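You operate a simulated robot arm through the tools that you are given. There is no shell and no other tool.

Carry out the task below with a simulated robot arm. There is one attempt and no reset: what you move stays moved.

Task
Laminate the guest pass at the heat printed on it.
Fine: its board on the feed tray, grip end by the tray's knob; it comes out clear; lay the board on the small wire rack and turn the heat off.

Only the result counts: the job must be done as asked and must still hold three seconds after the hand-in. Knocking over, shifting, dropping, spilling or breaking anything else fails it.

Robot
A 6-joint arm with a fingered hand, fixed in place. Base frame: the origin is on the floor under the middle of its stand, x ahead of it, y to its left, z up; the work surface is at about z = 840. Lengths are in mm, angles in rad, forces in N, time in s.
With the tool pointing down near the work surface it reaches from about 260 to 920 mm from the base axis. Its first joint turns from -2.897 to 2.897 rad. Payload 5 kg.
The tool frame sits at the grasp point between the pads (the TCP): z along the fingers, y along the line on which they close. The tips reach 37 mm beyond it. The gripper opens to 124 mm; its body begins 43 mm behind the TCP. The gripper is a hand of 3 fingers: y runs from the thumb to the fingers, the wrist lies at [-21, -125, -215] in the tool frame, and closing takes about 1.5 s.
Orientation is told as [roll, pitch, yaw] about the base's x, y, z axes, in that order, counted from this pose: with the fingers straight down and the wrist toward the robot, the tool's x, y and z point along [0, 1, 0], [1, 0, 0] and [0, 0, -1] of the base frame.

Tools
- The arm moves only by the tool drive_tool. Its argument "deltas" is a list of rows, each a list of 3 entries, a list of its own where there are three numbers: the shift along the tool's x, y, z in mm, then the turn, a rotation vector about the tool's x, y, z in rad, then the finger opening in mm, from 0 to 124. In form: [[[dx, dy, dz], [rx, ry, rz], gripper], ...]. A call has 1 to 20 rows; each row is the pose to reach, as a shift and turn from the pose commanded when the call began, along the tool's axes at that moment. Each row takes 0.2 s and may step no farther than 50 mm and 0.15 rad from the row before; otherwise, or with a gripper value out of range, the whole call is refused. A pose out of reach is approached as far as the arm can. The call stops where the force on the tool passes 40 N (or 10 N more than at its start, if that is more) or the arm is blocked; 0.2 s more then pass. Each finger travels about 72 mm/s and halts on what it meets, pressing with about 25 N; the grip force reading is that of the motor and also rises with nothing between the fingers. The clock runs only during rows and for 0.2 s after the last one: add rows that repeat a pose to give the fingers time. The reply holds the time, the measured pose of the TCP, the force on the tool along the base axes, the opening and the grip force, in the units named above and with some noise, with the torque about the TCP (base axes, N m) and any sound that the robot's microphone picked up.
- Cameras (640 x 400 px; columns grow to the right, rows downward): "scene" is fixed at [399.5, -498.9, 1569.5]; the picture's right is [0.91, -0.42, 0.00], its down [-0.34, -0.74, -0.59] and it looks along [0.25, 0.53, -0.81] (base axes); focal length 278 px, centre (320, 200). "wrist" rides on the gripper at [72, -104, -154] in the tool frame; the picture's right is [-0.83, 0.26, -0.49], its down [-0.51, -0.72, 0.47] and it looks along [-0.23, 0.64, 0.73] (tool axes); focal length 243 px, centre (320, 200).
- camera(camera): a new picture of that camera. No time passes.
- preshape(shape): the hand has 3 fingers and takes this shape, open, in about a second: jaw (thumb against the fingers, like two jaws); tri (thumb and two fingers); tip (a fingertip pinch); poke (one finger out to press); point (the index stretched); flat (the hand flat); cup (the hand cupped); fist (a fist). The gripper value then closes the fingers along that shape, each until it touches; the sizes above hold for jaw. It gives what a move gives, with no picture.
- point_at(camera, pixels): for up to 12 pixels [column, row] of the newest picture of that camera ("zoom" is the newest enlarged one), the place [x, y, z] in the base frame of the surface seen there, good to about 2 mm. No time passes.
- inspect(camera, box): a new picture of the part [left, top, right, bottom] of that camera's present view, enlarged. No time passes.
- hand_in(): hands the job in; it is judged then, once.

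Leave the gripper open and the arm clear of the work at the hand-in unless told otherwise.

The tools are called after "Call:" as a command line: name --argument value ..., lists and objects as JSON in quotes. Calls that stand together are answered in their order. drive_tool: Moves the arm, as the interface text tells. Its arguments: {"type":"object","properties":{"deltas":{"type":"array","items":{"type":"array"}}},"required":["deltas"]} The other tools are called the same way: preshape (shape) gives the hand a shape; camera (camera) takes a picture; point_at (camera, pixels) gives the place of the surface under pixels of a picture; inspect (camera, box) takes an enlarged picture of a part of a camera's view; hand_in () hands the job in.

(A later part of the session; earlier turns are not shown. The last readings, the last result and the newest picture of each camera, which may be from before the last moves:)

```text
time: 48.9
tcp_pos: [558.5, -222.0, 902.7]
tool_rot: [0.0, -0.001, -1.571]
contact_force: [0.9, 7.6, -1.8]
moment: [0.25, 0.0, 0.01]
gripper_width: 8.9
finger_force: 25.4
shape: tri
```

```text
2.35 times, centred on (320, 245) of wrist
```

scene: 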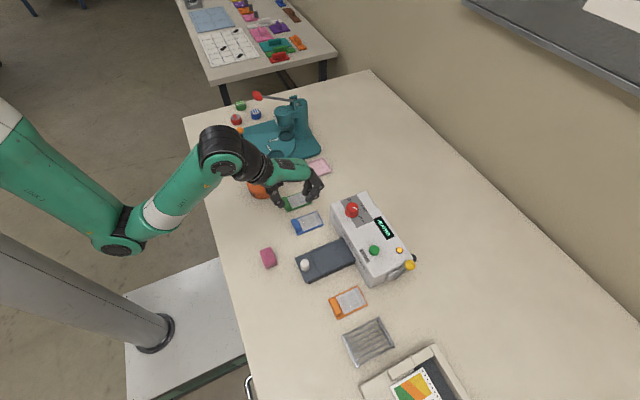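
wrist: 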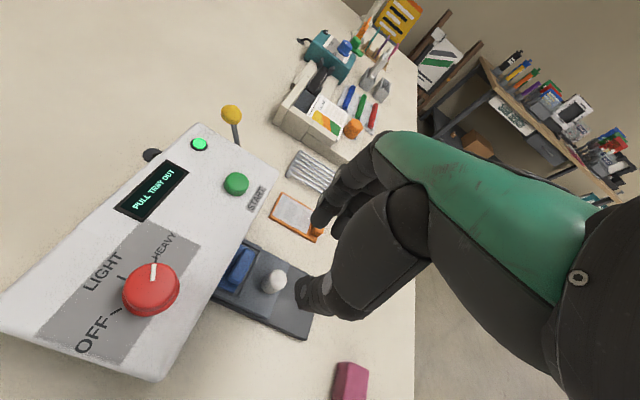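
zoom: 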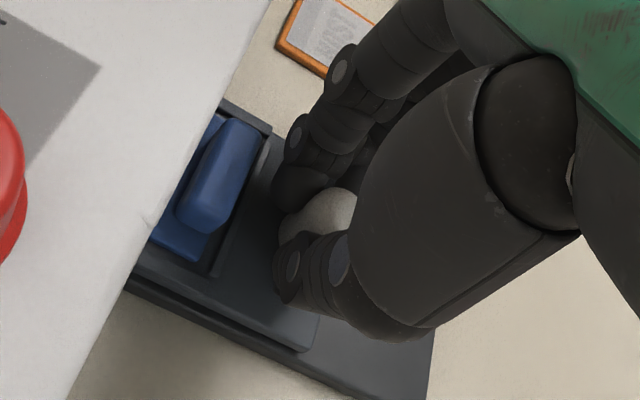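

The knob is gripped (25 N). I'll pull the tray out: -x in 5 mm steps, 35 mm first.

Call:
drive_tool --deltas '[[[-5, 0, 0], [0, 0, 0], 4], [[-10, 0, 0], [0, 0, 0], 4], [[-15, 0, 0], [0, 0, 0], 4], [[-20, 0, 0], [0, 0, 0], 4], [[-25, 0, 0], [0, 0, 0], 4], [[-30, 0, 0], [0, 0, 0], 4], [[-35, 0, 0], [0, 0, 0], 4], [[-35, 0, 0], [0, 0, 0], 4]]'

Call:
inspect --camera "wrist" --box '[120, 130, 400, 330]'

Call:
inspect --camera "scene" --box '[280, 190, 430, 300]'

```text
time: 50.7
tcp_pos: [524.9, -221.2, 902.4]
tool_rot: [-0.004, 0.0, -1.572]
contact_force: [0.0, -3.4, -12.1]
moment: [-0.18, -0.02, 0.04]
gripper_width: 8.6
finger_force: 24.6
shape: tri
```

```text
2.00 times, centred on (260, 230) of wrist
```

zoom: 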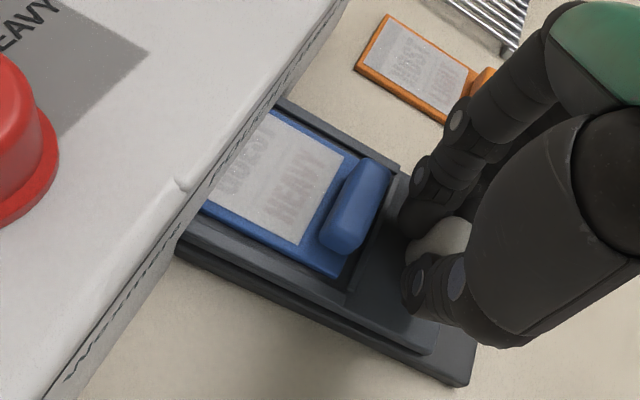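

```text
3.64 times, centred on (355, 245) of scene
```

zoom: 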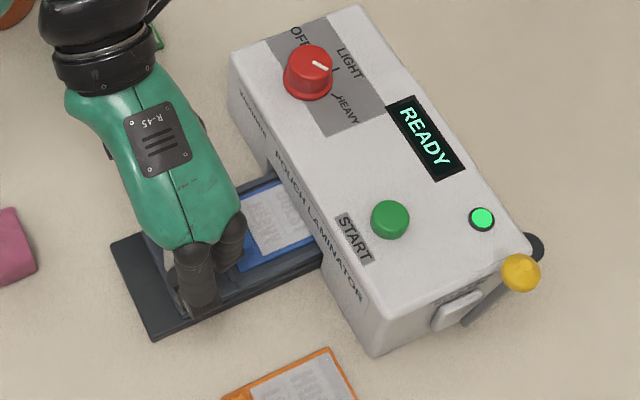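

The tray comes out and the display is back to READY. I'll continue pulling to the original position, about 37 mm more.

Call:
drive_tool --deltas '[[[-5, 0, 0.5], [0, 0, 0], 4], [[-10, 0, 0.5], [0, 0, 0], 4], [[-15, 0, 0.5], [0, 0, 0], 4], [[-20, 0, 0.5], [0, 0, 0], 4], [[-25, 0, 0.5], [0, 0, 0], 4], [[-30, 0, 0.5], [0, 0, 0], 4], [[-34, 0, 0.5], [0, 0, 0], 4], [[-37, 0, 0.5], [0, 0, 0], 4], [[-37, 0, 0.5], [0, 0, 0], 4]]'

Call:
inspect --camera "wrist" --box '[120, 130, 400, 330]'

Call:
inspect --camera "scene" --box '[280, 190, 430, 300]'

```text
time: 52.7
tcp_pos: [489.4, -219.0, 903.7]
tool_rot: [0.0, -0.001, -1.569]
contact_force: [18.4, -0.4, -18.6]
moment: [-0.11, -0.54, 0.15]
gripper_width: 8.1
finger_force: 24.4
shape: tri
```

```text
2.00 times, centred on (260, 230) of wrist
```

zoom: 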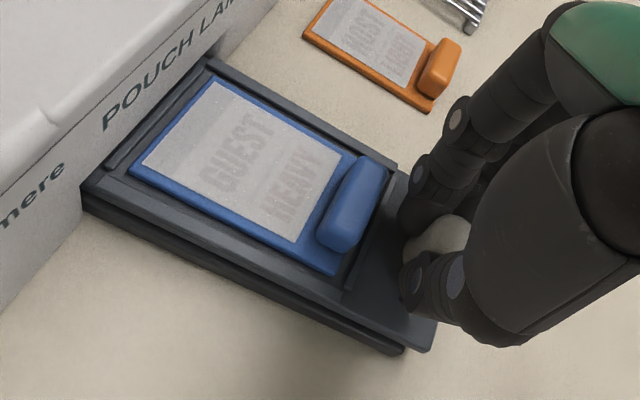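

```text
3.64 times, centred on (355, 245) of scene
```

zoom: 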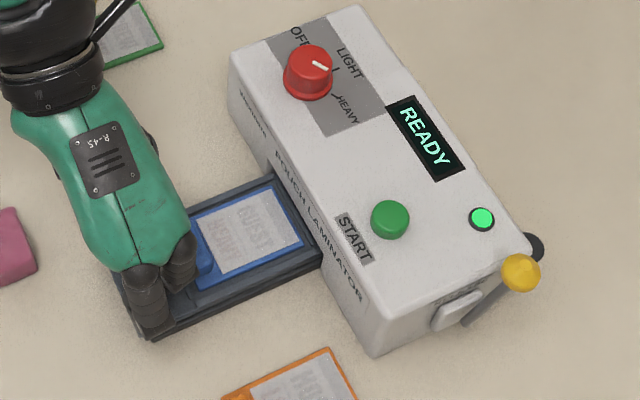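

The tray is at its outer stop (18 N). I'll relax the pull, release the knob, and rise.

Call:
drive_tool --deltas '[[[1.5, 0, 0.5], [0, 0, 0], 4], [[2, 0, 1], [0, 0, 0], 4], [[2, 0, 1], [0, 0, 0], 15], [[2, 0, 1], [0, 0, 0], 28], [[2, 0, 1], [0, 0, 0], 40], [[2, 0, 1], [0, 0, 0], 48], [[2, 0, -20], [0, 0, 0], 48], [[2, 0, -60], [0, 0, 0], 48], [[2, 0, -105], [0, 0, 0], 48], [[2, 0, -105], [0, 0, 0], 48]]'

Call:
inspect --camera "scene" --box '[280, 190, 430, 300]'

Call:
camera --camera "wrist"

```text
time: 54.9
tcp_pos: [487.3, -222.1, 1008.9]
tool_rot: [-0.001, -0.002, -1.571]
contact_force: [-1.1, -0.3, 0.2]
moment: [-0.02, 0.01, -0.04]
gripper_width: 45.4
finger_force: 0.1
shape: jaw
```

```text
3.64 times, centred on (355, 245) of scene
```

zoom: 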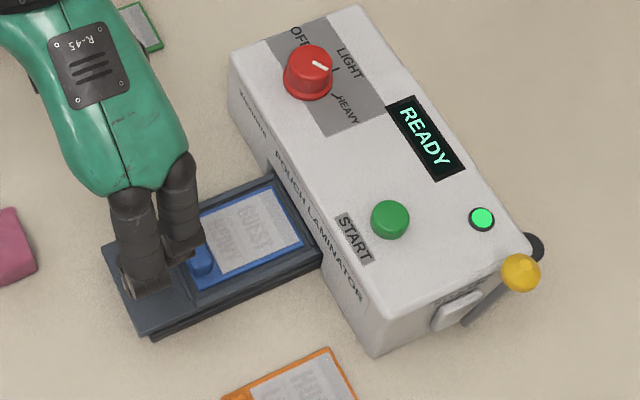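

```text
taken
```

wrist: 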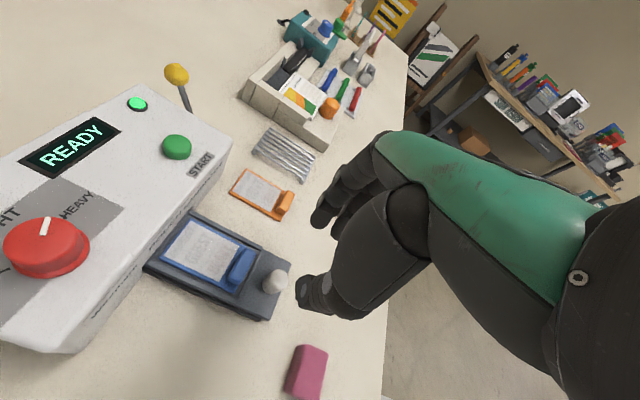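

Checking that the board still lies correctly in the well.

Call:
inspect --camera "wrist" --box '[135, 200, 305, 330]'

Call:
inspect --camera "scene" --box '[300, 230, 370, 285]'

```text
3.08 times, centred on (220, 265) of wrist
```

zoom: 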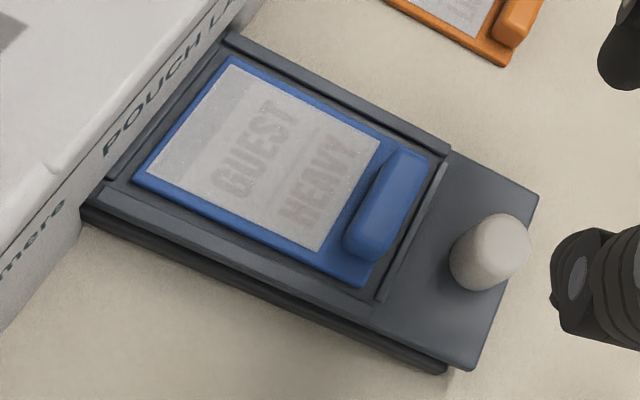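

```text
7.27 times, centred on (335, 258) of scene
```

zoom: 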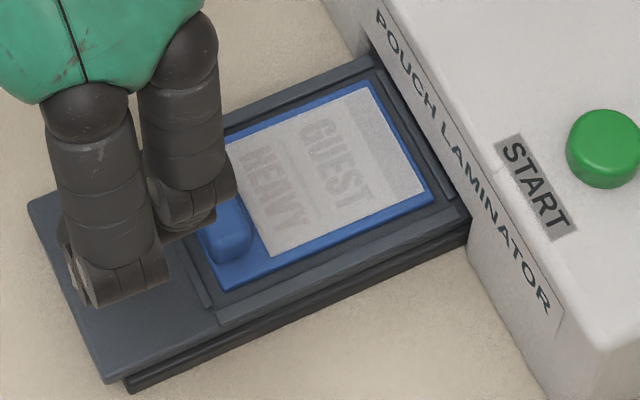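

The board is fine. I'll close the hand and move above START again, toward (650, -281, 990).

Call:
drive_tool --deltas '[[[30, 11, 0], [0, 0, 0], 30], [[62, 23, 0], [0, 0, 0], 15], [[95, 35, 0], [0, 0, 0], 5], [[128, 47, 5], [0, 0, 0], 0], [[162, 60, 15], [0, 0, 0], 0], [[162, 60, 18], [0, 0, 0], 0], [[162, 60, 18], [0, 0, 0], 0]]'

Call:
inspect --camera "wrist" --box '[200, 180, 360, 320]'

```text
time: 56.5
tcp_pos: [649.4, -280.8, 990.9]
tool_rot: [0.0, 0.0, -1.572]
contact_force: [0.2, -0.5, 0.1]
moment: [-0.01, -0.02, 0.01]
gripper_width: 0.0
finger_force: 25.2
shape: tri
```

```text
2.86 times, centred on (280, 250) of wrist
```

zoom: 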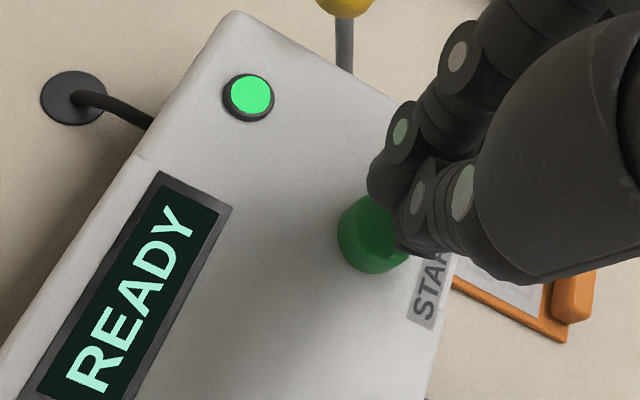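

The tips are over the button and the display shows READY. I'll press down 17–18 mm to the earlier click height.

Call:
drive_tool --deltas '[[[1, 0, 8], [0, 0, 0], 0], [[1, 0, 13], [0, 0, 0], 0], [[1, 0, 16], [0, 0, 0], 0], [[1, 0, 18], [0, 0, 0], 0]]'

Call:
inspect --camera "wrist" --box '[160, 160, 360, 400]'

Call:
inspect --camera "scene" --box '[280, 190, 430, 300]'

```text
time: 57.5
tcp_pos: [651.4, -281.8, 971.5]
tool_rot: [0.0, 0.001, -1.57]
contact_force: [0.5, 0.1, 1.9]
moment: [0.04, -0.02, 0.0]
gripper_width: 0.2
finger_force: 25.0
shape: tri
heard: click
```

```text
1.67 times, centred on (260, 280) of wrist
```

zoom: 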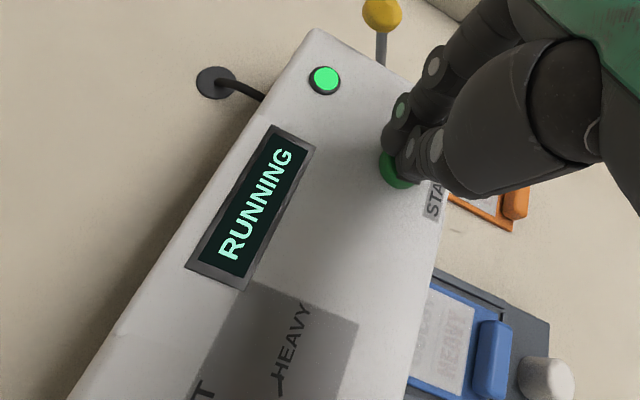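

```text
3.64 times, centred on (355, 245) of scene
```

zoom: 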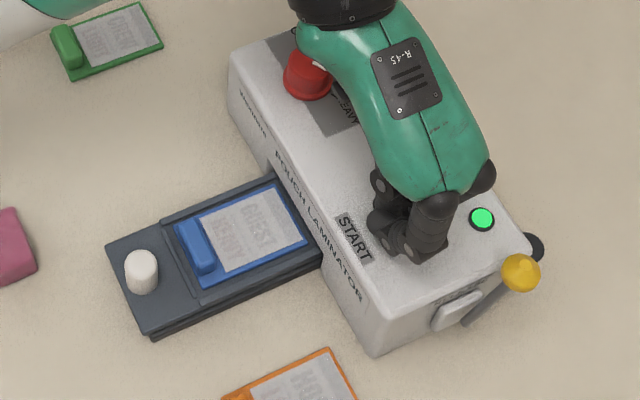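

The display shows "RUNNING". I'll lift off the button and watch what the tray does.

Call:
drive_tool --deltas '[[[0, 0, -15], [0, 0, 0], 0], [[0, 0, -35], [0, 0, 0], 0], [[-5, 0, -45], [0, 0, 0], 0]]'

Call:
inspect --camera "scene" --box '[280, 190, 430, 300]'

Call:
camera --camera "wrist"

```text
time: 58.3
tcp_pos: [648.0, -280.0, 1017.6]
tool_rot: [0.001, 0.0, -1.571]
contact_force: [-0.3, 0.3, 0.4]
moment: [0.01, 0.02, 0.02]
gripper_width: 0.0
finger_force: 24.9
shape: tri
```

```text
3.64 times, centred on (355, 245) of scene
```

zoom: 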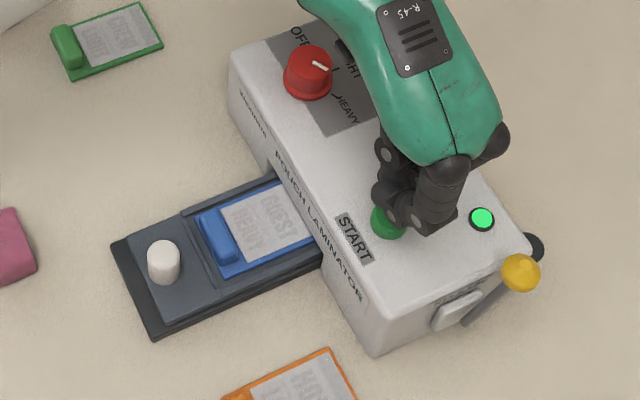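

```text
taken
```

wrist: 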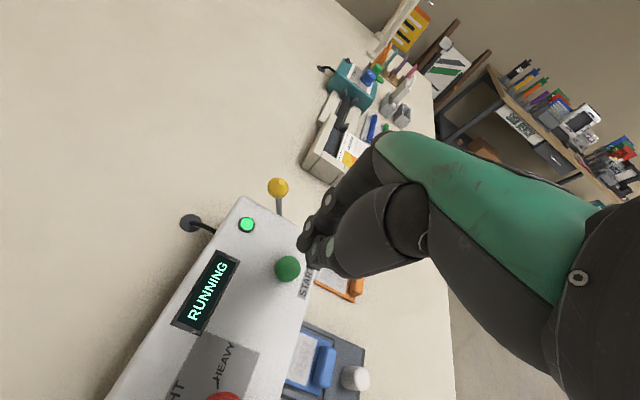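

The tray is being drawn in on its own. I'll hold still and wait, watching the tray for a possible jam.

Call:
drive_tool --deltas '[[[0, 0, 0], [0, 0, 0], 5], [[0, 0, 0], [0, 0, 0], 10], [[0, 0, 0], [0, 0, 0], 15], [[0, 0, 0], [0, 0, 0], 20], [[0, 0, 0], [0, 0, 0], 30], [[0, 0, 0], [0, 0, 0], 40], [[0, 0, 0], [0, 0, 0], 40], [[0, 0, 0], [0, 0, 0], 40]]'

Call:
inspect --camera "scene" --box '[280, 190, 430, 300]'

Call:
inspect --camera "wrist" --box '[160, 160, 400, 400]'

```text
time: 60.1
tcp_pos: [646.2, -281.0, 1017.2]
tool_rot: [0.001, 0.0, -1.571]
contact_force: [0.0, -0.2, 0.8]
moment: [-0.03, -0.02, -0.02]
gripper_width: 37.8
finger_force: 0.0
shape: jaw
```

```text
3.64 times, centred on (355, 245) of scene
```

zoom: 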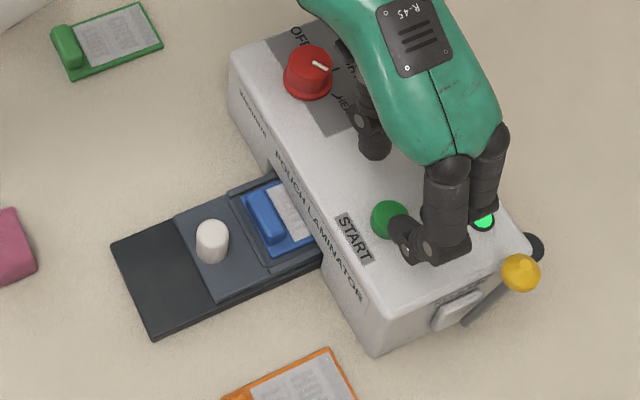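

```text
1.67 times, centred on (280, 280) of wrist
```

zoom: 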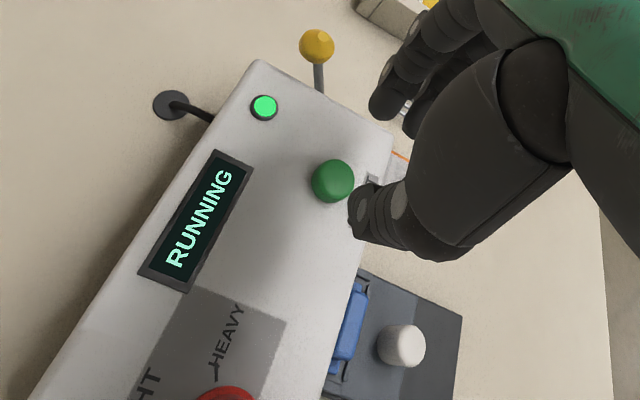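

Still RUNNING with the tray going in. While waiting, I'll turn the hand back to yaw 0 and move over the feed tray at a safe height.

Call:
drive_tool --deltas '[[[-7, -4, 0], [0, 0, -0.1], 40], [[-14, -8, 0], [0, 0, -0.2], 40], [[-21, -12, 0], [0, 0, -0.3], 40], [[-28, -16, 0], [0, 0, -0.4], 40], [[-35, -20, -5], [0, 0, -0.5], 40], [[-42, -24, -5], [0, 0, -0.6], 40], [[-49, -28, -10], [0, 0, -0.7], 40], [[-56, -32, -10], [0, 0, -0.8], 40], [[-63, -36, -15], [0, 0, -0.9], 40], [[-70, -40, -15], [0, 0, -1.0], 40], [[-77, -44, -20], [0, 0, -1.1], 40], [[-84, -48, -25], [0, 0, -1.2], 40], [[-91, -52, -25], [0, 0, -1.3], 40], [[-98, -56, -30], [0, 0, -1.4], 40], [[-107, -58, -30], [0, 0, -1.5], 40], [[-115, -60, -30], [0, 0, -1.571], 40], [[-115, -60, -30], [0, 0, -1.571], 40]]'

Call:
inspect --camera "scene" --box '[280, 190, 430, 300]'

Call:
camera --camera "wrist"

```text
time: 63.7
tcp_pos: [530.7, -218.4, 1047.4]
tool_rot: [-0.002, 0.0, 0.002]
contact_force: [0.1, -0.2, -0.3]
moment: [0.03, 0.01, -0.01]
gripper_width: 38.0
finger_force: 0.1
shape: jaw
```

```text
3.64 times, centred on (355, 245) of scene
```

zoom: 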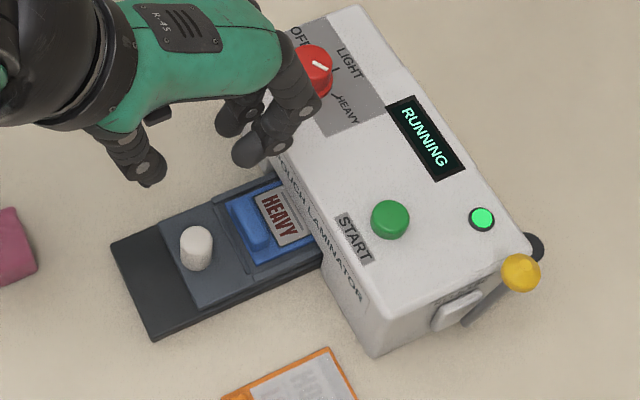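

```text
taken
```

wrist: 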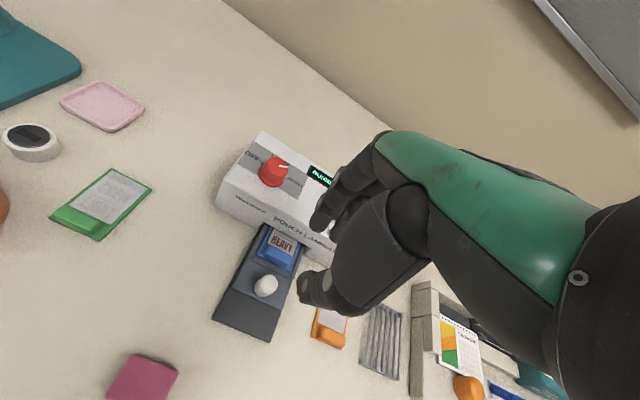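

The tray is coming back out and the film is now clear. I'll wait a couple more seconds.

Call:
drive_tool --deltas '[[[0, 0, 0], [0, 0, 0], 45], [[0, 0, 0], [0, 0, 0], 45], [[0, 0, 0], [0, 0, 0], 45], [[0, 0, 0], [0, 0, 0], 45], [[0, 0, 0], [0, 0, 0], 45], [[0, 0, 0], [0, 0, 0], 45], [[0, 0, 0], [0, 0, 0], 45], [[0, 0, 0], [0, 0, 0], 45], [[0, 0, 0], [0, 0, 0], 45], [[0, 0, 0], [0, 0, 0], 45], [[0, 0, 0], [0, 0, 0], 45], [[0, 0, 0], [0, 0, 0], 45], [[0, 0, 0], [0, 0, 0], 45], [[0, 0, 0], [0, 0, 0], 45], [[0, 0, 0], [0, 0, 0], 45]]'

Call:
inspect --camera "scene" --box '[280, 190, 430, 300]'

Call:
inspect --camera "wrist" --box '[200, 120, 360, 350]'

```text
time: 66.9
tcp_pos: [531.9, -219.3, 1048.0]
tool_rot: [0.0, 0.001, 0.0]
contact_force: [-0.1, 0.2, 0.0]
moment: [0.01, -0.01, 0.03]
gripper_width: 42.8
finger_force: 0.0
shape: jaw
```

```text
3.64 times, centred on (355, 245) of scene
```

zoom: 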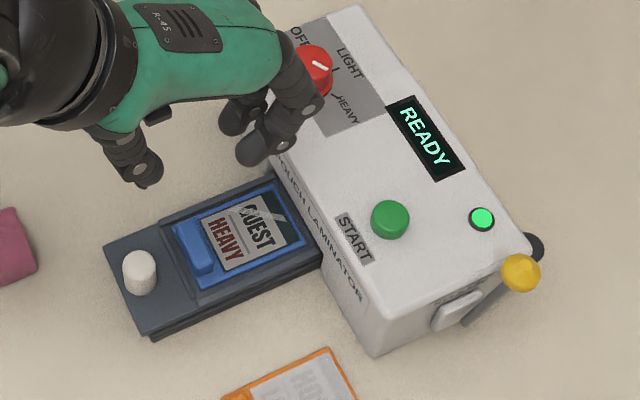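

```text
1.74 times, centred on (280, 235) of wrist
```

zoom: 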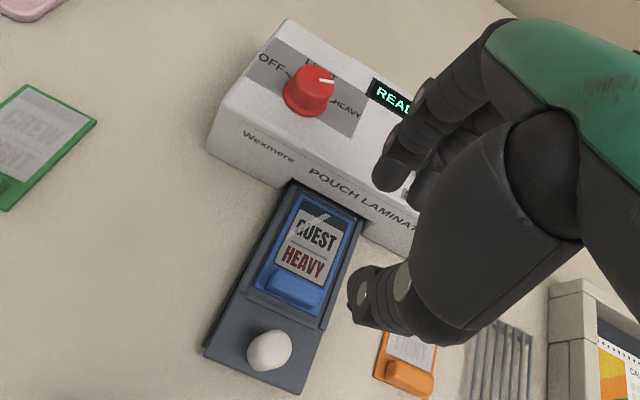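

The cycle is finished, with READY shown and the tray out. I'll zoom in to check that the film is fully clear, as I see a streak near "GUEST".

Call:
inspect --camera "scene" --box '[320, 235, 366, 272]'

Call:
inspect --camera "wrist" --box '[255, 220, 315, 300]'

```text
10.81 times, centred on (343, 254) of scene
```

zoom: 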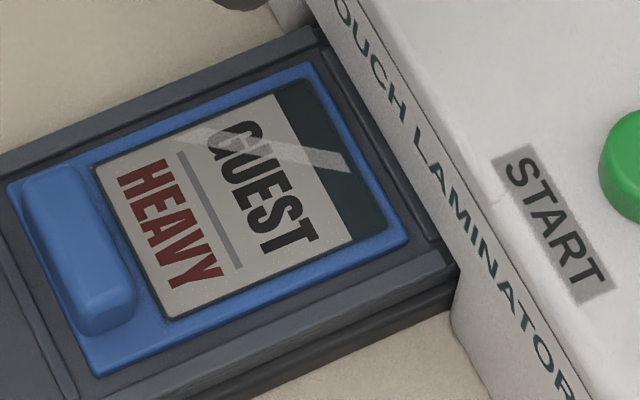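

```text
5.00 times, centred on (285, 260) of wrist
```

zoom: 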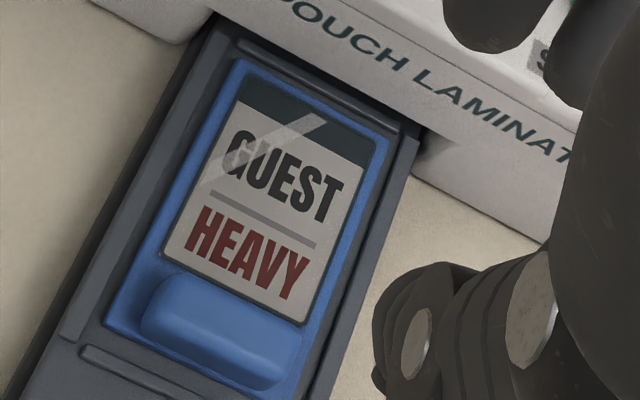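

It's clear with just a gloss highlight, so the lamination is done. Now I'll measure the board's grip position on the tray.

Call:
point_at --camera "zoom" --pixels '[[155, 285], [300, 345], [165, 275], [295, 325], [225, 305], [220, 335], [110, 320], [240, 62], [400, 130], [295, 395], [85, 350], [230, 355]]'

Call:
inspect --camera "scene" --box '[305, 240, 345, 275]'

```text
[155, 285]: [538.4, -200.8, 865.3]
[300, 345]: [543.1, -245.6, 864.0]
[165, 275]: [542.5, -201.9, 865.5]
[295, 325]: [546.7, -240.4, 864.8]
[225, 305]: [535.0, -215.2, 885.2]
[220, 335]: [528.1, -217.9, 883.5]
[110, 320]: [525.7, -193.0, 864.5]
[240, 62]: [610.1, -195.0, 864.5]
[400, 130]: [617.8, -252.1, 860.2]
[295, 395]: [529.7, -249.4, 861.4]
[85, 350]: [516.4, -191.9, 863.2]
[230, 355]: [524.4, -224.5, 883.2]
```

```text
11.43 times, centred on (325, 258) of scene
```

zoom: 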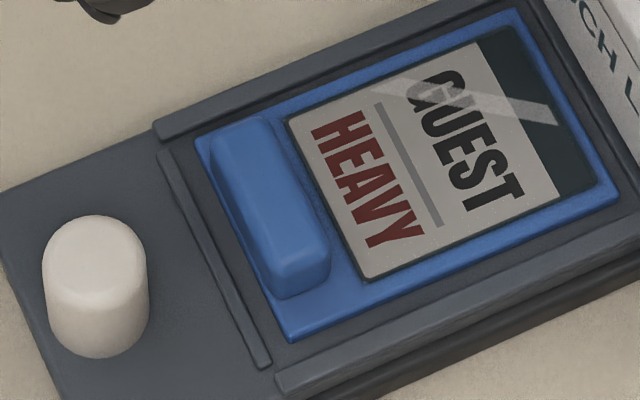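

Call:
point_at --camera "zoom" --pixels '[[200, 140], [293, 338], [515, 15], [612, 195], [235, 130], [275, 120], [280, 270], [325, 255], [265, 190], [250, 200], [285, 290], [400, 290]]'

Call:
inspect --camera "scene" --box '[320, 300, 420, 380]'

```text
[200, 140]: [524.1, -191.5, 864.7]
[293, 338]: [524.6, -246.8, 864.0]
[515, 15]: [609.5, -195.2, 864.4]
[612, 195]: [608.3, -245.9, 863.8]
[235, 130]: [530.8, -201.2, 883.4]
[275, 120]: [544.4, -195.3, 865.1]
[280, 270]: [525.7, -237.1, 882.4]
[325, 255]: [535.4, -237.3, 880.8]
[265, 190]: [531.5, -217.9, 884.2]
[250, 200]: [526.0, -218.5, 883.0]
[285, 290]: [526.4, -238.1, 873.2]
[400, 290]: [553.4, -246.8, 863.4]
```

```text
5.00 times, centred on (370, 340) of scene
```

zoom: 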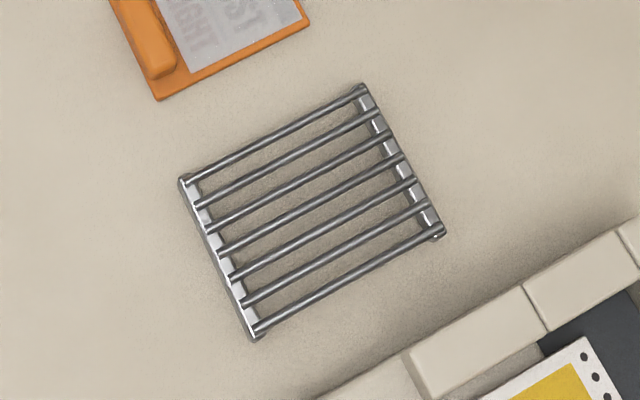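

The board is at x 523–610, with its grip centred at about (532, -219.5). Now I'll measure the wire rack.

Call:
point_at --camera "zoom" --pixels '[[185, 180], [362, 90], [437, 232], [257, 330], [272, 138], [300, 205], [330, 165], [345, 282], [205, 215], [400, 150], [220, 245], [240, 270]]'

Call:
point_at --camera "zoom" --pixels '[[430, 370], [530, 305], [400, 360], [320, 395], [160, 95], [300, 22], [540, 295], [620, 230], [412, 350], [525, 290], [300, 180], [350, 230]]'

```text
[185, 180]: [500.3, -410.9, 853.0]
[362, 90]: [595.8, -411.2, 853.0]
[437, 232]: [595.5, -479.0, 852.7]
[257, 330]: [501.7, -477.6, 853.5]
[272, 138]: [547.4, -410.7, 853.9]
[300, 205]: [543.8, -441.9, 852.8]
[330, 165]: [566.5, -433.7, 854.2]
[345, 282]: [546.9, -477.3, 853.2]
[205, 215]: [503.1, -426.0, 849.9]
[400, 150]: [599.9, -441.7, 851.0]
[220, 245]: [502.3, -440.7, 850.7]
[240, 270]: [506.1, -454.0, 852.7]
```

```text
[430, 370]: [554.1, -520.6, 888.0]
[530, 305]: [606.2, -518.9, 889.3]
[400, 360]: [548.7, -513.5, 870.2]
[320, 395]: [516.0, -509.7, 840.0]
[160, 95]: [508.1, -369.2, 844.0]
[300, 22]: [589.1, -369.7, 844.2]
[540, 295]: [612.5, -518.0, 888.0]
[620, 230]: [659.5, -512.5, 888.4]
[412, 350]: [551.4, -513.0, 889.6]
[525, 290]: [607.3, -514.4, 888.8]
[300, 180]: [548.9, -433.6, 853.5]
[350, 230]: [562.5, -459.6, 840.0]
```

The rack spans x 499–598 and y -409 to -480, with rod tops at z≈853.5 and its centre at (548.5, -444.5). Now I'll pick up the board: first lower above the grip with a narrow opening (20 mm) so the thumb clears the knob, stopping at z≈930.

Call:
drive_tool --deltas '[[[-0.5, 1, 30], [0, 0, 0], 35], [[-0.5, 1, 60], [0, 0, 0], 25], [[-0.5, 1, 90], [0, 0, 0], 20], [[-0.5, 1, 113], [0, 0, 0], 20], [[-0.5, 1, 117], [0, 0, 0], 20], [[-0.5, 1, 117], [0, 0, 0], 20]]'

Call:
inspect --camera "wrist" --box '[230, 150, 370, 330]'

Call:
inspect --camera "scene" --box '[290, 215, 370, 285]'

```text
time: 68.3
tcp_pos: [533.8, -222.7, 931.1]
tool_rot: [0.001, 0.001, 0.0]
contact_force: [-0.2, 0.5, 0.0]
moment: [-0.01, 0.02, 0.02]
gripper_width: 19.5
finger_force: 0.1
shape: tri
```

```text
2.22 times, centred on (300, 240) of wrist
```

zoom: 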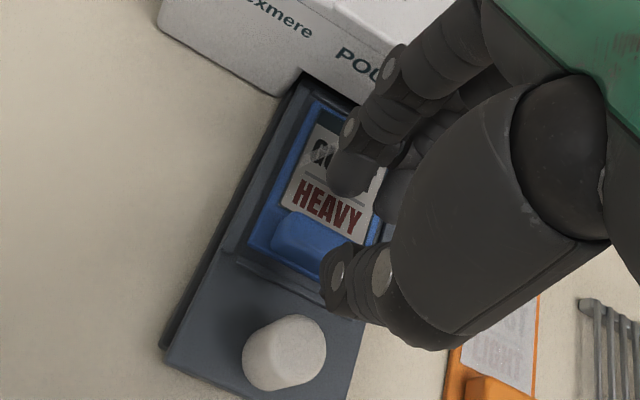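

```text
5.71 times, centred on (330, 250) of scene
```

zoom: 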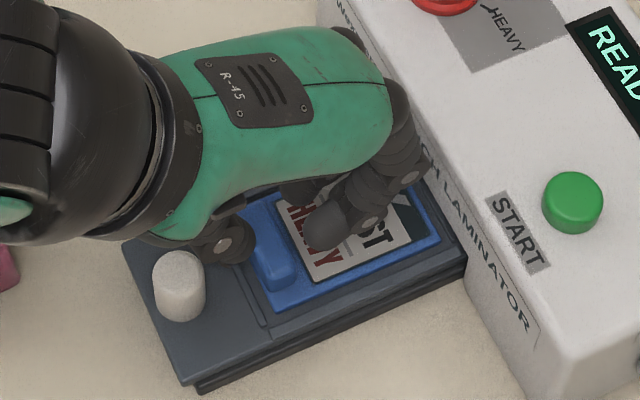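

The hand reports "tri" rather than "jaw", so its opening calibration may differ. I'll rise 80 mm, set "jaw" again, then come back down.

Call:
drive_tool --deltas '[[[0, 0, -40], [0, 0, 0], 30], [[0, 0, -80], [0, 0, 0], 40], [[0, 0, -110], [0, 0, 0], 40], [[0, 0, -110], [0, 0, 0], 40]]'

Call:
preshape --shape "jaw"

Call:
drive_tool --deltas '[[[0, 0, 0], [0, 0, 0], 100], [[0, 0, 0], [0, 0, 0], 75], [[0, 0, 0], [0, 0, 0], 50], [[0, 0, 0], [0, 0, 0], 30], [[0, 0, 0], [0, 0, 0], 22], [[0, 0, 0], [0, 0, 0], 20], [[0, 0, 0], [0, 0, 0], 20]]'

Call:
camera --camera "wrist"

```text
time: 69.3
tcp_pos: [535.0, -222.5, 1039.1]
tool_rot: [-0.001, 0.0, -0.001]
contact_force: [-0.7, 0.0, 0.8]
moment: [0.0, 0.0, 0.01]
gripper_width: 38.4
finger_force: 0.0
shape: jaw
```

```text
time: 70.2
tcp_pos: [534.0, -221.5, 1038.3]
tool_rot: [0.0, 0.001, -0.001]
contact_force: [0.0, -0.2, -0.2]
moment: [0.02, 0.0, 0.0]
gripper_width: 123.3
finger_force: 0.1
shape: jaw
```

```text
time: 71.8
tcp_pos: [535.1, -222.5, 1039.3]
tool_rot: [-0.001, 0.001, 0.0]
contact_force: [0.7, -0.9, 0.0]
moment: [0.0, -0.02, 0.0]
gripper_width: 20.4
finger_force: 0.1
shape: jaw
```

```text
taken
```

wrist: 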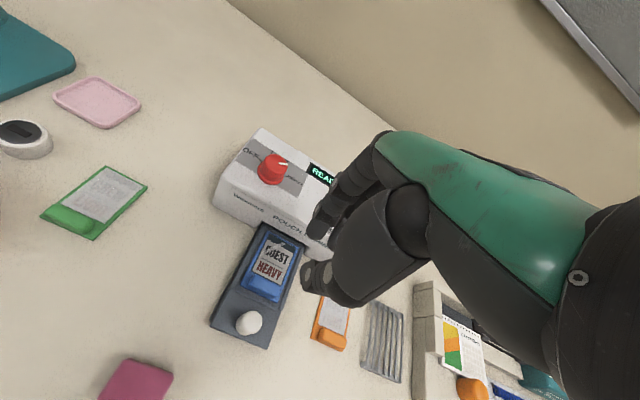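

It is now "jaw" at 20 mm. The TCP reads about (534.7, -222.2), so I'll correct by (-2.2, +2.2) and descend to z≈915.

Call:
drive_tool --deltas '[[[2.2, -2, 40], [0, 0, 0], 20], [[2.2, -2, 80], [0, 0, 0], 20], [[2.2, -2, 105], [0, 0, 0], 20], [[2.2, -2, 115], [0, 0, 0], 20], [[2.2, -2, 124], [0, 0, 0], 20], [[2.2, -2, 124], [0, 0, 0], 20]]'

Call:
inspect --camera "wrist" --box '[230, 150, 370, 330]'

Call:
inspect --camera "scene" --box '[290, 225, 350, 280]'

```text
time: 73.2
tcp_pos: [531.7, -218.3, 916.7]
tool_rot: [0.0, -0.001, 0.0]
contact_force: [0.6, 1.0, -0.3]
moment: [0.0, -0.02, -0.01]
gripper_width: 20.5
finger_force: 0.3
shape: jaw
```

```text
2.22 times, centred on (300, 240) of wrist
```

zoom: 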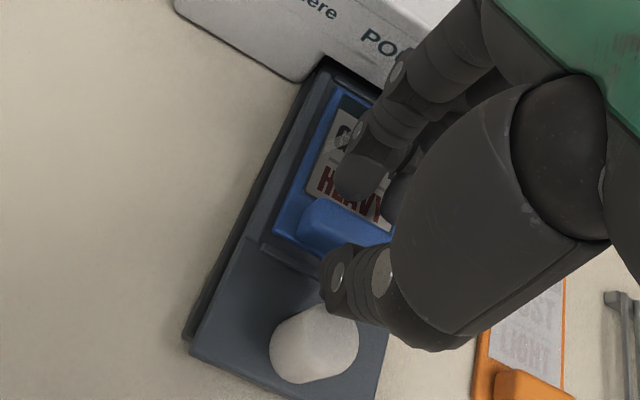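

```text
7.27 times, centred on (320, 252) of scene
```

zoom: 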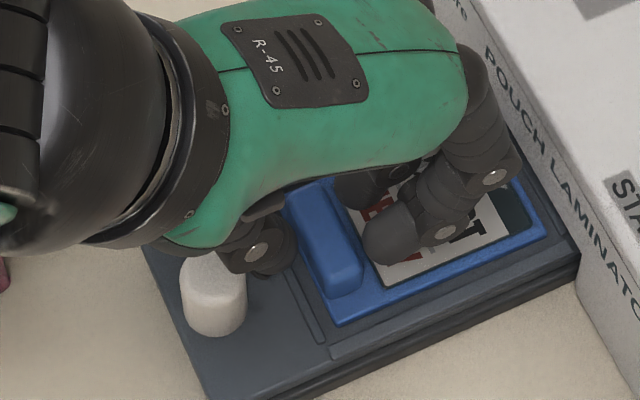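

The jaws straddle the grip and clear the knob. I'll lower 7 mm more and close on the grip.

Call:
drive_tool --deltas '[[[0, 0.5, 4], [0, 0, 0], 20], [[0, 0.5, 7], [0, 0, 0], 20], [[0, 0.5, 7], [0, 0, 0], 15], [[0, 0.5, 7], [0, 0, 0], 8], [[0, 0.5, 7], [0, 0, 0], 4], [[0, 0.5, 7], [0, 0, 0], 4], [[0, 0.5, 7], [0, 0, 0], 4]]'

Call:
inspect --camera "wrist" --box '[230, 150, 370, 330]'

Call:
inspect --camera "scene" --box '[290, 225, 350, 280]'

```text
time: 74.8
tcp_pos: [532.0, -218.6, 908.9]
tool_rot: [0.001, -0.001, -0.001]
contact_force: [-0.3, 0.1, 0.1]
moment: [0.02, -0.01, 0.0]
gripper_width: 11.0
finger_force: 25.0
shape: jaw
```

```text
2.22 times, centred on (300, 240) of wrist
```

zoom: 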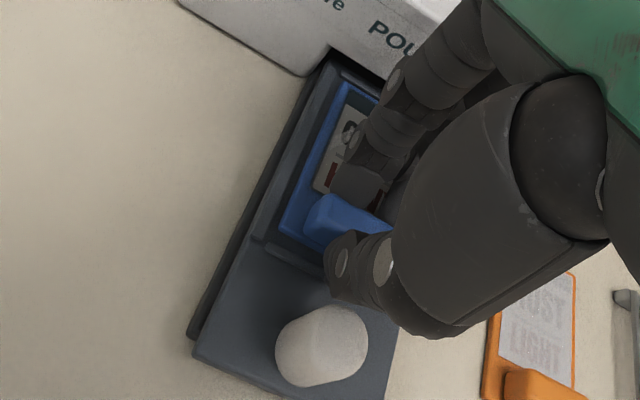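

```text
7.27 times, centred on (320, 252) of scene
```

zoom: 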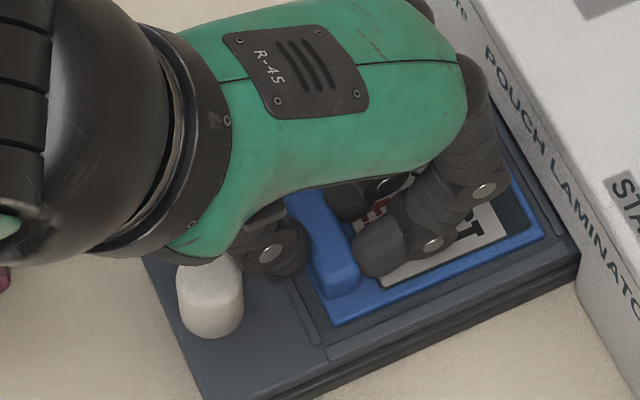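

Firm grip (25 N, jaw at 11 mm). I'll lift straight up 70 mm and check the board.

Call:
drive_tool --deltas '[[[0, 0, -4], [0, 0, 0], 4], [[0, 0, -12], [0, 0, 0], 4], [[0, 0, -30], [0, 0, 0], 4], [[0, 0, -55], [0, 0, 0], 4], [[0, 0, -75], [0, 0, 0], 4], [[0, 0, -75], [0, 0, 0], 4]]'

Call:
inspect --camera "scene" --box '[290, 200, 370, 280]'

Call:
inspect --camera "wrist" --box '[230, 150, 370, 330]'

```text
time: 76.2
tcp_pos: [531.7, -218.7, 984.6]
tool_rot: [-0.001, 0.001, 0.002]
contact_force: [-0.8, -0.6, -0.7]
moment: [0.03, 0.02, 0.0]
gripper_width: 10.9
finger_force: 25.3
shape: jaw
```

```text
5.00 times, centred on (330, 240) of scene
```

zoom: 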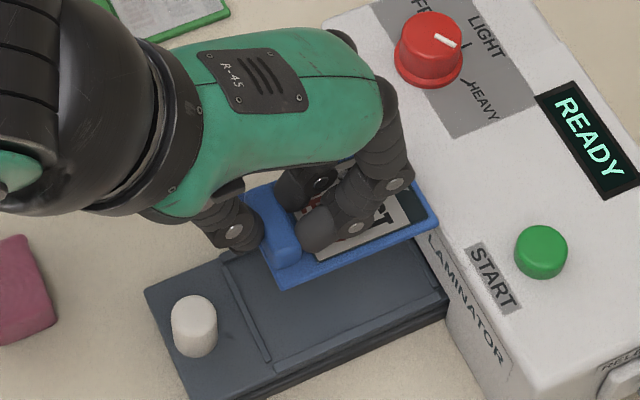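

```text
2.22 times, centred on (300, 240) of wrist
```

zoom: 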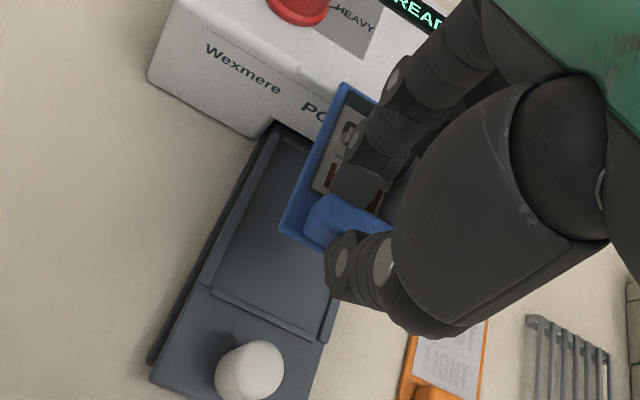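

The board is lifted. I'll measure its corners in hand to compute the placement move.

Call:
point_at --camera "zoom" --pixels '[[284, 226], [295, 200], [343, 88], [330, 118], [325, 205]]'

Call:
inspect --camera "scene" --box '[310, 220, 365, 265]'

```text
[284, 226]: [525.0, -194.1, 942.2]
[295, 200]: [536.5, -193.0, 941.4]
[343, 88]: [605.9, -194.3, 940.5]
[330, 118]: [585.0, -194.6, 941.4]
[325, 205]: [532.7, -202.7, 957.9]
```

```text
8.89 times, centred on (338, 242) of scene
```

zoom: 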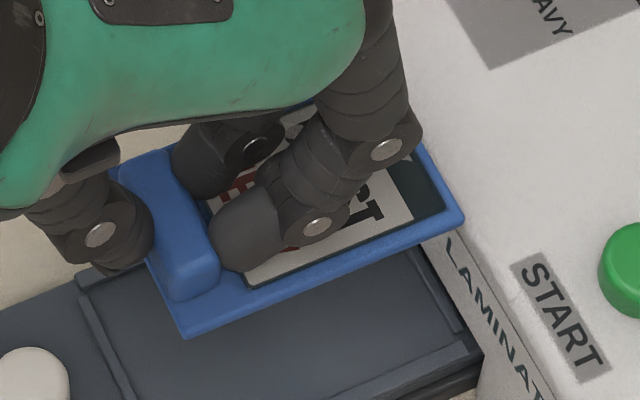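

Call:
point_at --camera "zoom" --pixels '[[188, 333], [460, 218], [300, 285], [400, 243], [205, 318], [440, 215]]'

```text
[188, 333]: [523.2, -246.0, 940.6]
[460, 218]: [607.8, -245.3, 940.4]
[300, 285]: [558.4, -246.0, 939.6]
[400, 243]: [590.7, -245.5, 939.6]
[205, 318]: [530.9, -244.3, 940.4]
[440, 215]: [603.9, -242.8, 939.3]
```

The board in hand is level, with its centre at about (566, -220) and its top at z≈940.5. Target centre over the rack is (548.5, -444.5), so I'll translate by (-17.5, -224.5) at this height.

Call:
drive_tool --deltas '[[[-10, -8, 0], [0, 0, 0], 4], [[-35, -17.5, 0], [0, 0, 0], 4], [[-65, -17.5, 0], [0, 0, 0], 4], [[-95, -17.5, 0], [0, 0, 0], 4], [[-125, -17.5, 0], [0, 0, 0], 4], [[-155, -17.5, 0], [0, 0, 0], 4], [[-185, -17.5, 0], [0, 0, 0], 4], [[-210, -17.5, 0], [0, 0, 0], 4], [[-224.5, -17.5, 0], [0, 0, 0], 4], [[-224.5, -17.5, 0], [0, 0, 0], 4], [[-224.5, -17.5, 0], [0, 0, 0], 4]]'

Call:
inspect --camera "scene" --box '[310, 270, 430, 390]'

Call:
inspect --camera "wrist" --box '[210, 130, 370, 330]'

```text
time: 78.6
tcp_pos: [517.1, -441.7, 983.9]
tool_rot: [-0.001, -0.001, 0.002]
contact_force: [0.4, 0.5, -0.9]
moment: [-0.01, -0.01, 0.01]
gripper_width: 11.1
finger_force: 25.2
shape: jaw
```

```text
3.33 times, centred on (370, 330) of scene
```

zoom: 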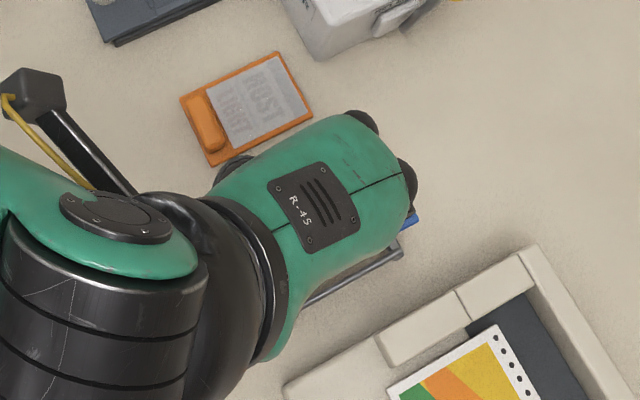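

```text
2.00 times, centred on (290, 230) of wrist
```

zoom: 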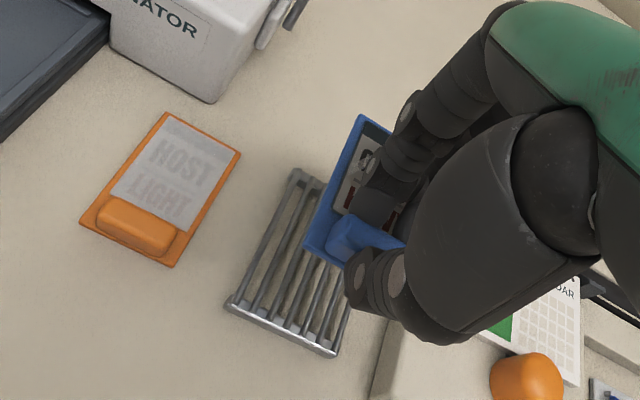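

The board is now above the rack region. I'll check alignment by measuring the board's left edge and the rack in this wrist zoom.

Call:
point_at --camera "zoom" --pixels '[[309, 243], [318, 222], [359, 122], [345, 155], [240, 300], [297, 175], [330, 345], [265, 245], [330, 262], [258, 310], [312, 180]]'

```text
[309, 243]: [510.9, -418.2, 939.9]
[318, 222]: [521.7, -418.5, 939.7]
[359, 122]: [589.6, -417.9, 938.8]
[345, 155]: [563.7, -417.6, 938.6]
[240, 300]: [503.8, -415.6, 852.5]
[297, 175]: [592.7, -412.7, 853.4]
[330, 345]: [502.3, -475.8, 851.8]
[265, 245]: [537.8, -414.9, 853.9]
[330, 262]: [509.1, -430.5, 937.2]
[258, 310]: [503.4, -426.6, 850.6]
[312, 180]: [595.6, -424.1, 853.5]
```

The alignment is good: the board is at x≈508–594 and y≈-418 to -471, inside the rack. I'll lower 76 mm with a -1.5 mm x correction.

Call:
drive_tool --deltas '[[[0, -1.5, 20], [0, 0, 0], 4], [[0, -1.5, 45], [0, 0, 0], 4], [[0, -1.5, 65], [0, 0, 0], 4], [[0, -1.5, 73], [0, 0, 0], 4], [[0, -1.5, 77], [0, 0, 0], 4], [[0, -1.5, 77], [0, 0, 0], 4]]'

Call:
inspect --camera "wrist" --box '[210, 130, 370, 330]'

Call:
inspect --camera "scene" --box '[310, 270, 430, 390]'

```text
time: 80.0
tcp_pos: [513.7, -441.7, 906.7]
tool_rot: [0.0, 0.001, -0.002]
contact_force: [0.2, 0.6, 0.1]
moment: [0.0, -0.01, -0.01]
gripper_width: 10.9
finger_force: 24.5
shape: jaw
```

```text
2.00 times, centred on (290, 230) of wrist
```

zoom: 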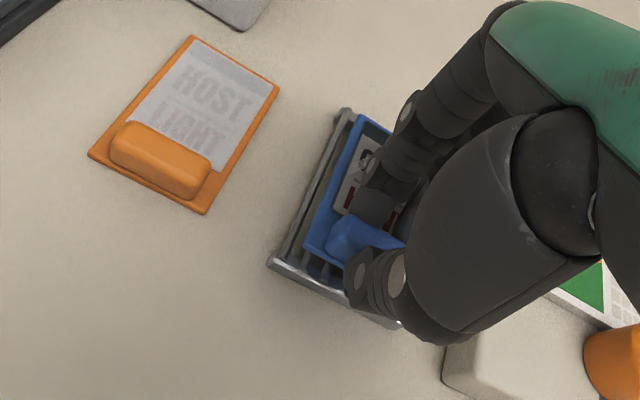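

```text
3.33 times, centred on (370, 330) of scene
```

zoom: 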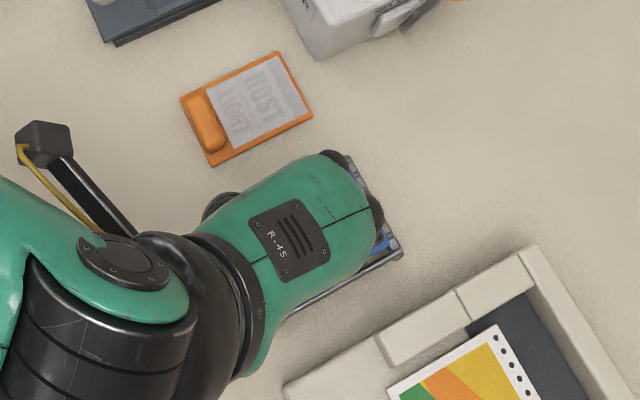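

The board is just above the rods with no contact force yet. I'll lower in 1 mm steps until it touches.

Call:
drive_tool --deltas '[[[0, 0, 1], [0, 0, 0], 4], [[0, 0, 2], [0, 0, 0], 4], [[0, 0, 3], [0, 0, 0], 4], [[0, 0, 3], [0, 0, 0], 4]]'

Call:
inspect --camera "wrist" --box '[260, 170, 360, 310]'

```text
time: 81.0
tcp_pos: [513.5, -444.9, 903.8]
tool_rot: [-0.001, 0.001, 0.0]
contact_force: [0.6, -0.4, -0.7]
moment: [0.0, 0.04, -0.02]
gripper_width: 11.1
finger_force: 24.6
shape: jaw
```

```text
2.86 times, centred on (310, 240) of wrist
```

zoom: 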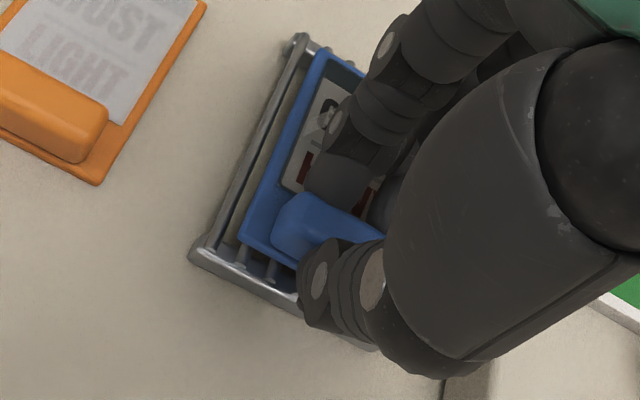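

Call:
point_at --camera "zoom" --pixels '[[245, 235], [260, 205], [318, 58], [225, 215], [295, 45], [200, 255], [310, 80]]'

Call:
drive_tool --deltas '[[[0, 0, 0.7], [0, 0, 0], 4], [[0, 0, 1.5], [0, 0, 0], 4], [[0, 0, 1.5], [0, 0, 0], 4]]'

```text
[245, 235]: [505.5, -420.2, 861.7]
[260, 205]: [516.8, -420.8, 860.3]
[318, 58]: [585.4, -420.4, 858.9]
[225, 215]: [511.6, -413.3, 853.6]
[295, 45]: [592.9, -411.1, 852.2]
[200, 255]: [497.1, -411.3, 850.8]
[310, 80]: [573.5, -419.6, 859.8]
```

```text
time: 81.8
tcp_pos: [512.8, -444.0, 903.4]
tool_rot: [0.002, 0.001, 0.0]
contact_force: [0.9, 0.7, 0.8]
moment: [-0.01, -0.02, -0.03]
gripper_width: 11.0
finger_force: 25.4
shape: jaw
```

The board is about 1 mm above the rods. I'll continue in 0.7 mm steps until the force shows contact.

Call:
drive_tool --deltas '[[[0, 0, 0.7], [0, 0, 0], 4], [[0, 0, 1.4], [0, 0, 0], 4], [[0, 0, 1.4], [0, 0, 0], 4]]'

```text
time: 82.6
tcp_pos: [512.4, -443.7, 901.7]
tool_rot: [-0.002, 0.001, 0.001]
contact_force: [-1.6, -0.6, 3.8]
moment: [0.01, 0.01, 0.01]
gripper_width: 10.9
finger_force: 25.2
shape: jaw
```

Contact at 3.8 N, so the board rests on the rods. I'll open the fingers gently, then lift straight up.

Call:
drive_tool --deltas '[[[0, 0, 0], [0, 0, 0], 13], [[0, 0, 0], [0, 0, 0], 17], [[0, 0, 0], [0, 0, 0], 22], [[0, 0, 0], [0, 0, 0], 30], [[0, 0, 0], [0, 0, 0], 34], [[0, 0, -5], [0, 0, 0], 34], [[0, 0, -20], [0, 0, 0], 34], [[0, 0, -50], [0, 0, 0], 34], [[0, 0, -95], [0, 0, 0], 40], [[0, 0, -140], [0, 0, 0], 40]]'

Call:
inspect --camera "wrist" --box '[210, 170, 370, 330]'

Call:
inspect --camera "scene" --box '[310, 270, 430, 390]'

```text
time: 84.8
tcp_pos: [510.7, -445.7, 1046.1]
tool_rot: [0.002, 0.0, -0.003]
contact_force: [-0.4, -0.1, -1.0]
moment: [0.0, 0.03, -0.03]
gripper_width: 39.7
finger_force: 0.0
shape: jaw
```

```text
2.50 times, centred on (290, 250) of wrist
```

zoom: 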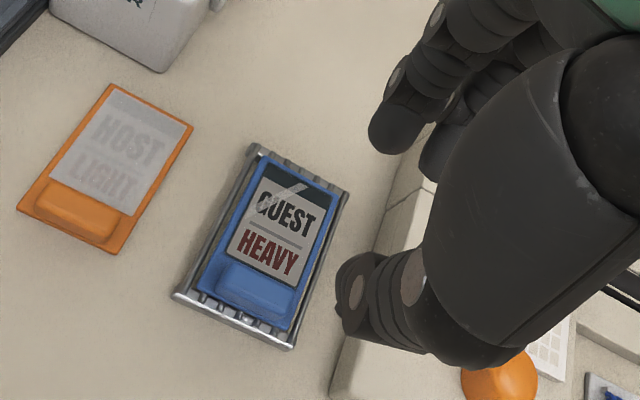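

```text
3.33 times, centred on (370, 330) of scene
```

zoom: 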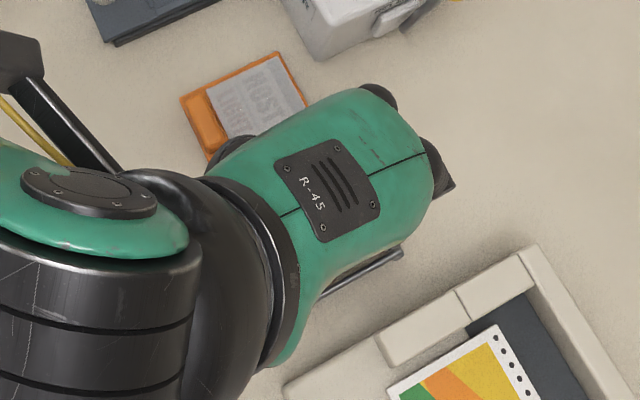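

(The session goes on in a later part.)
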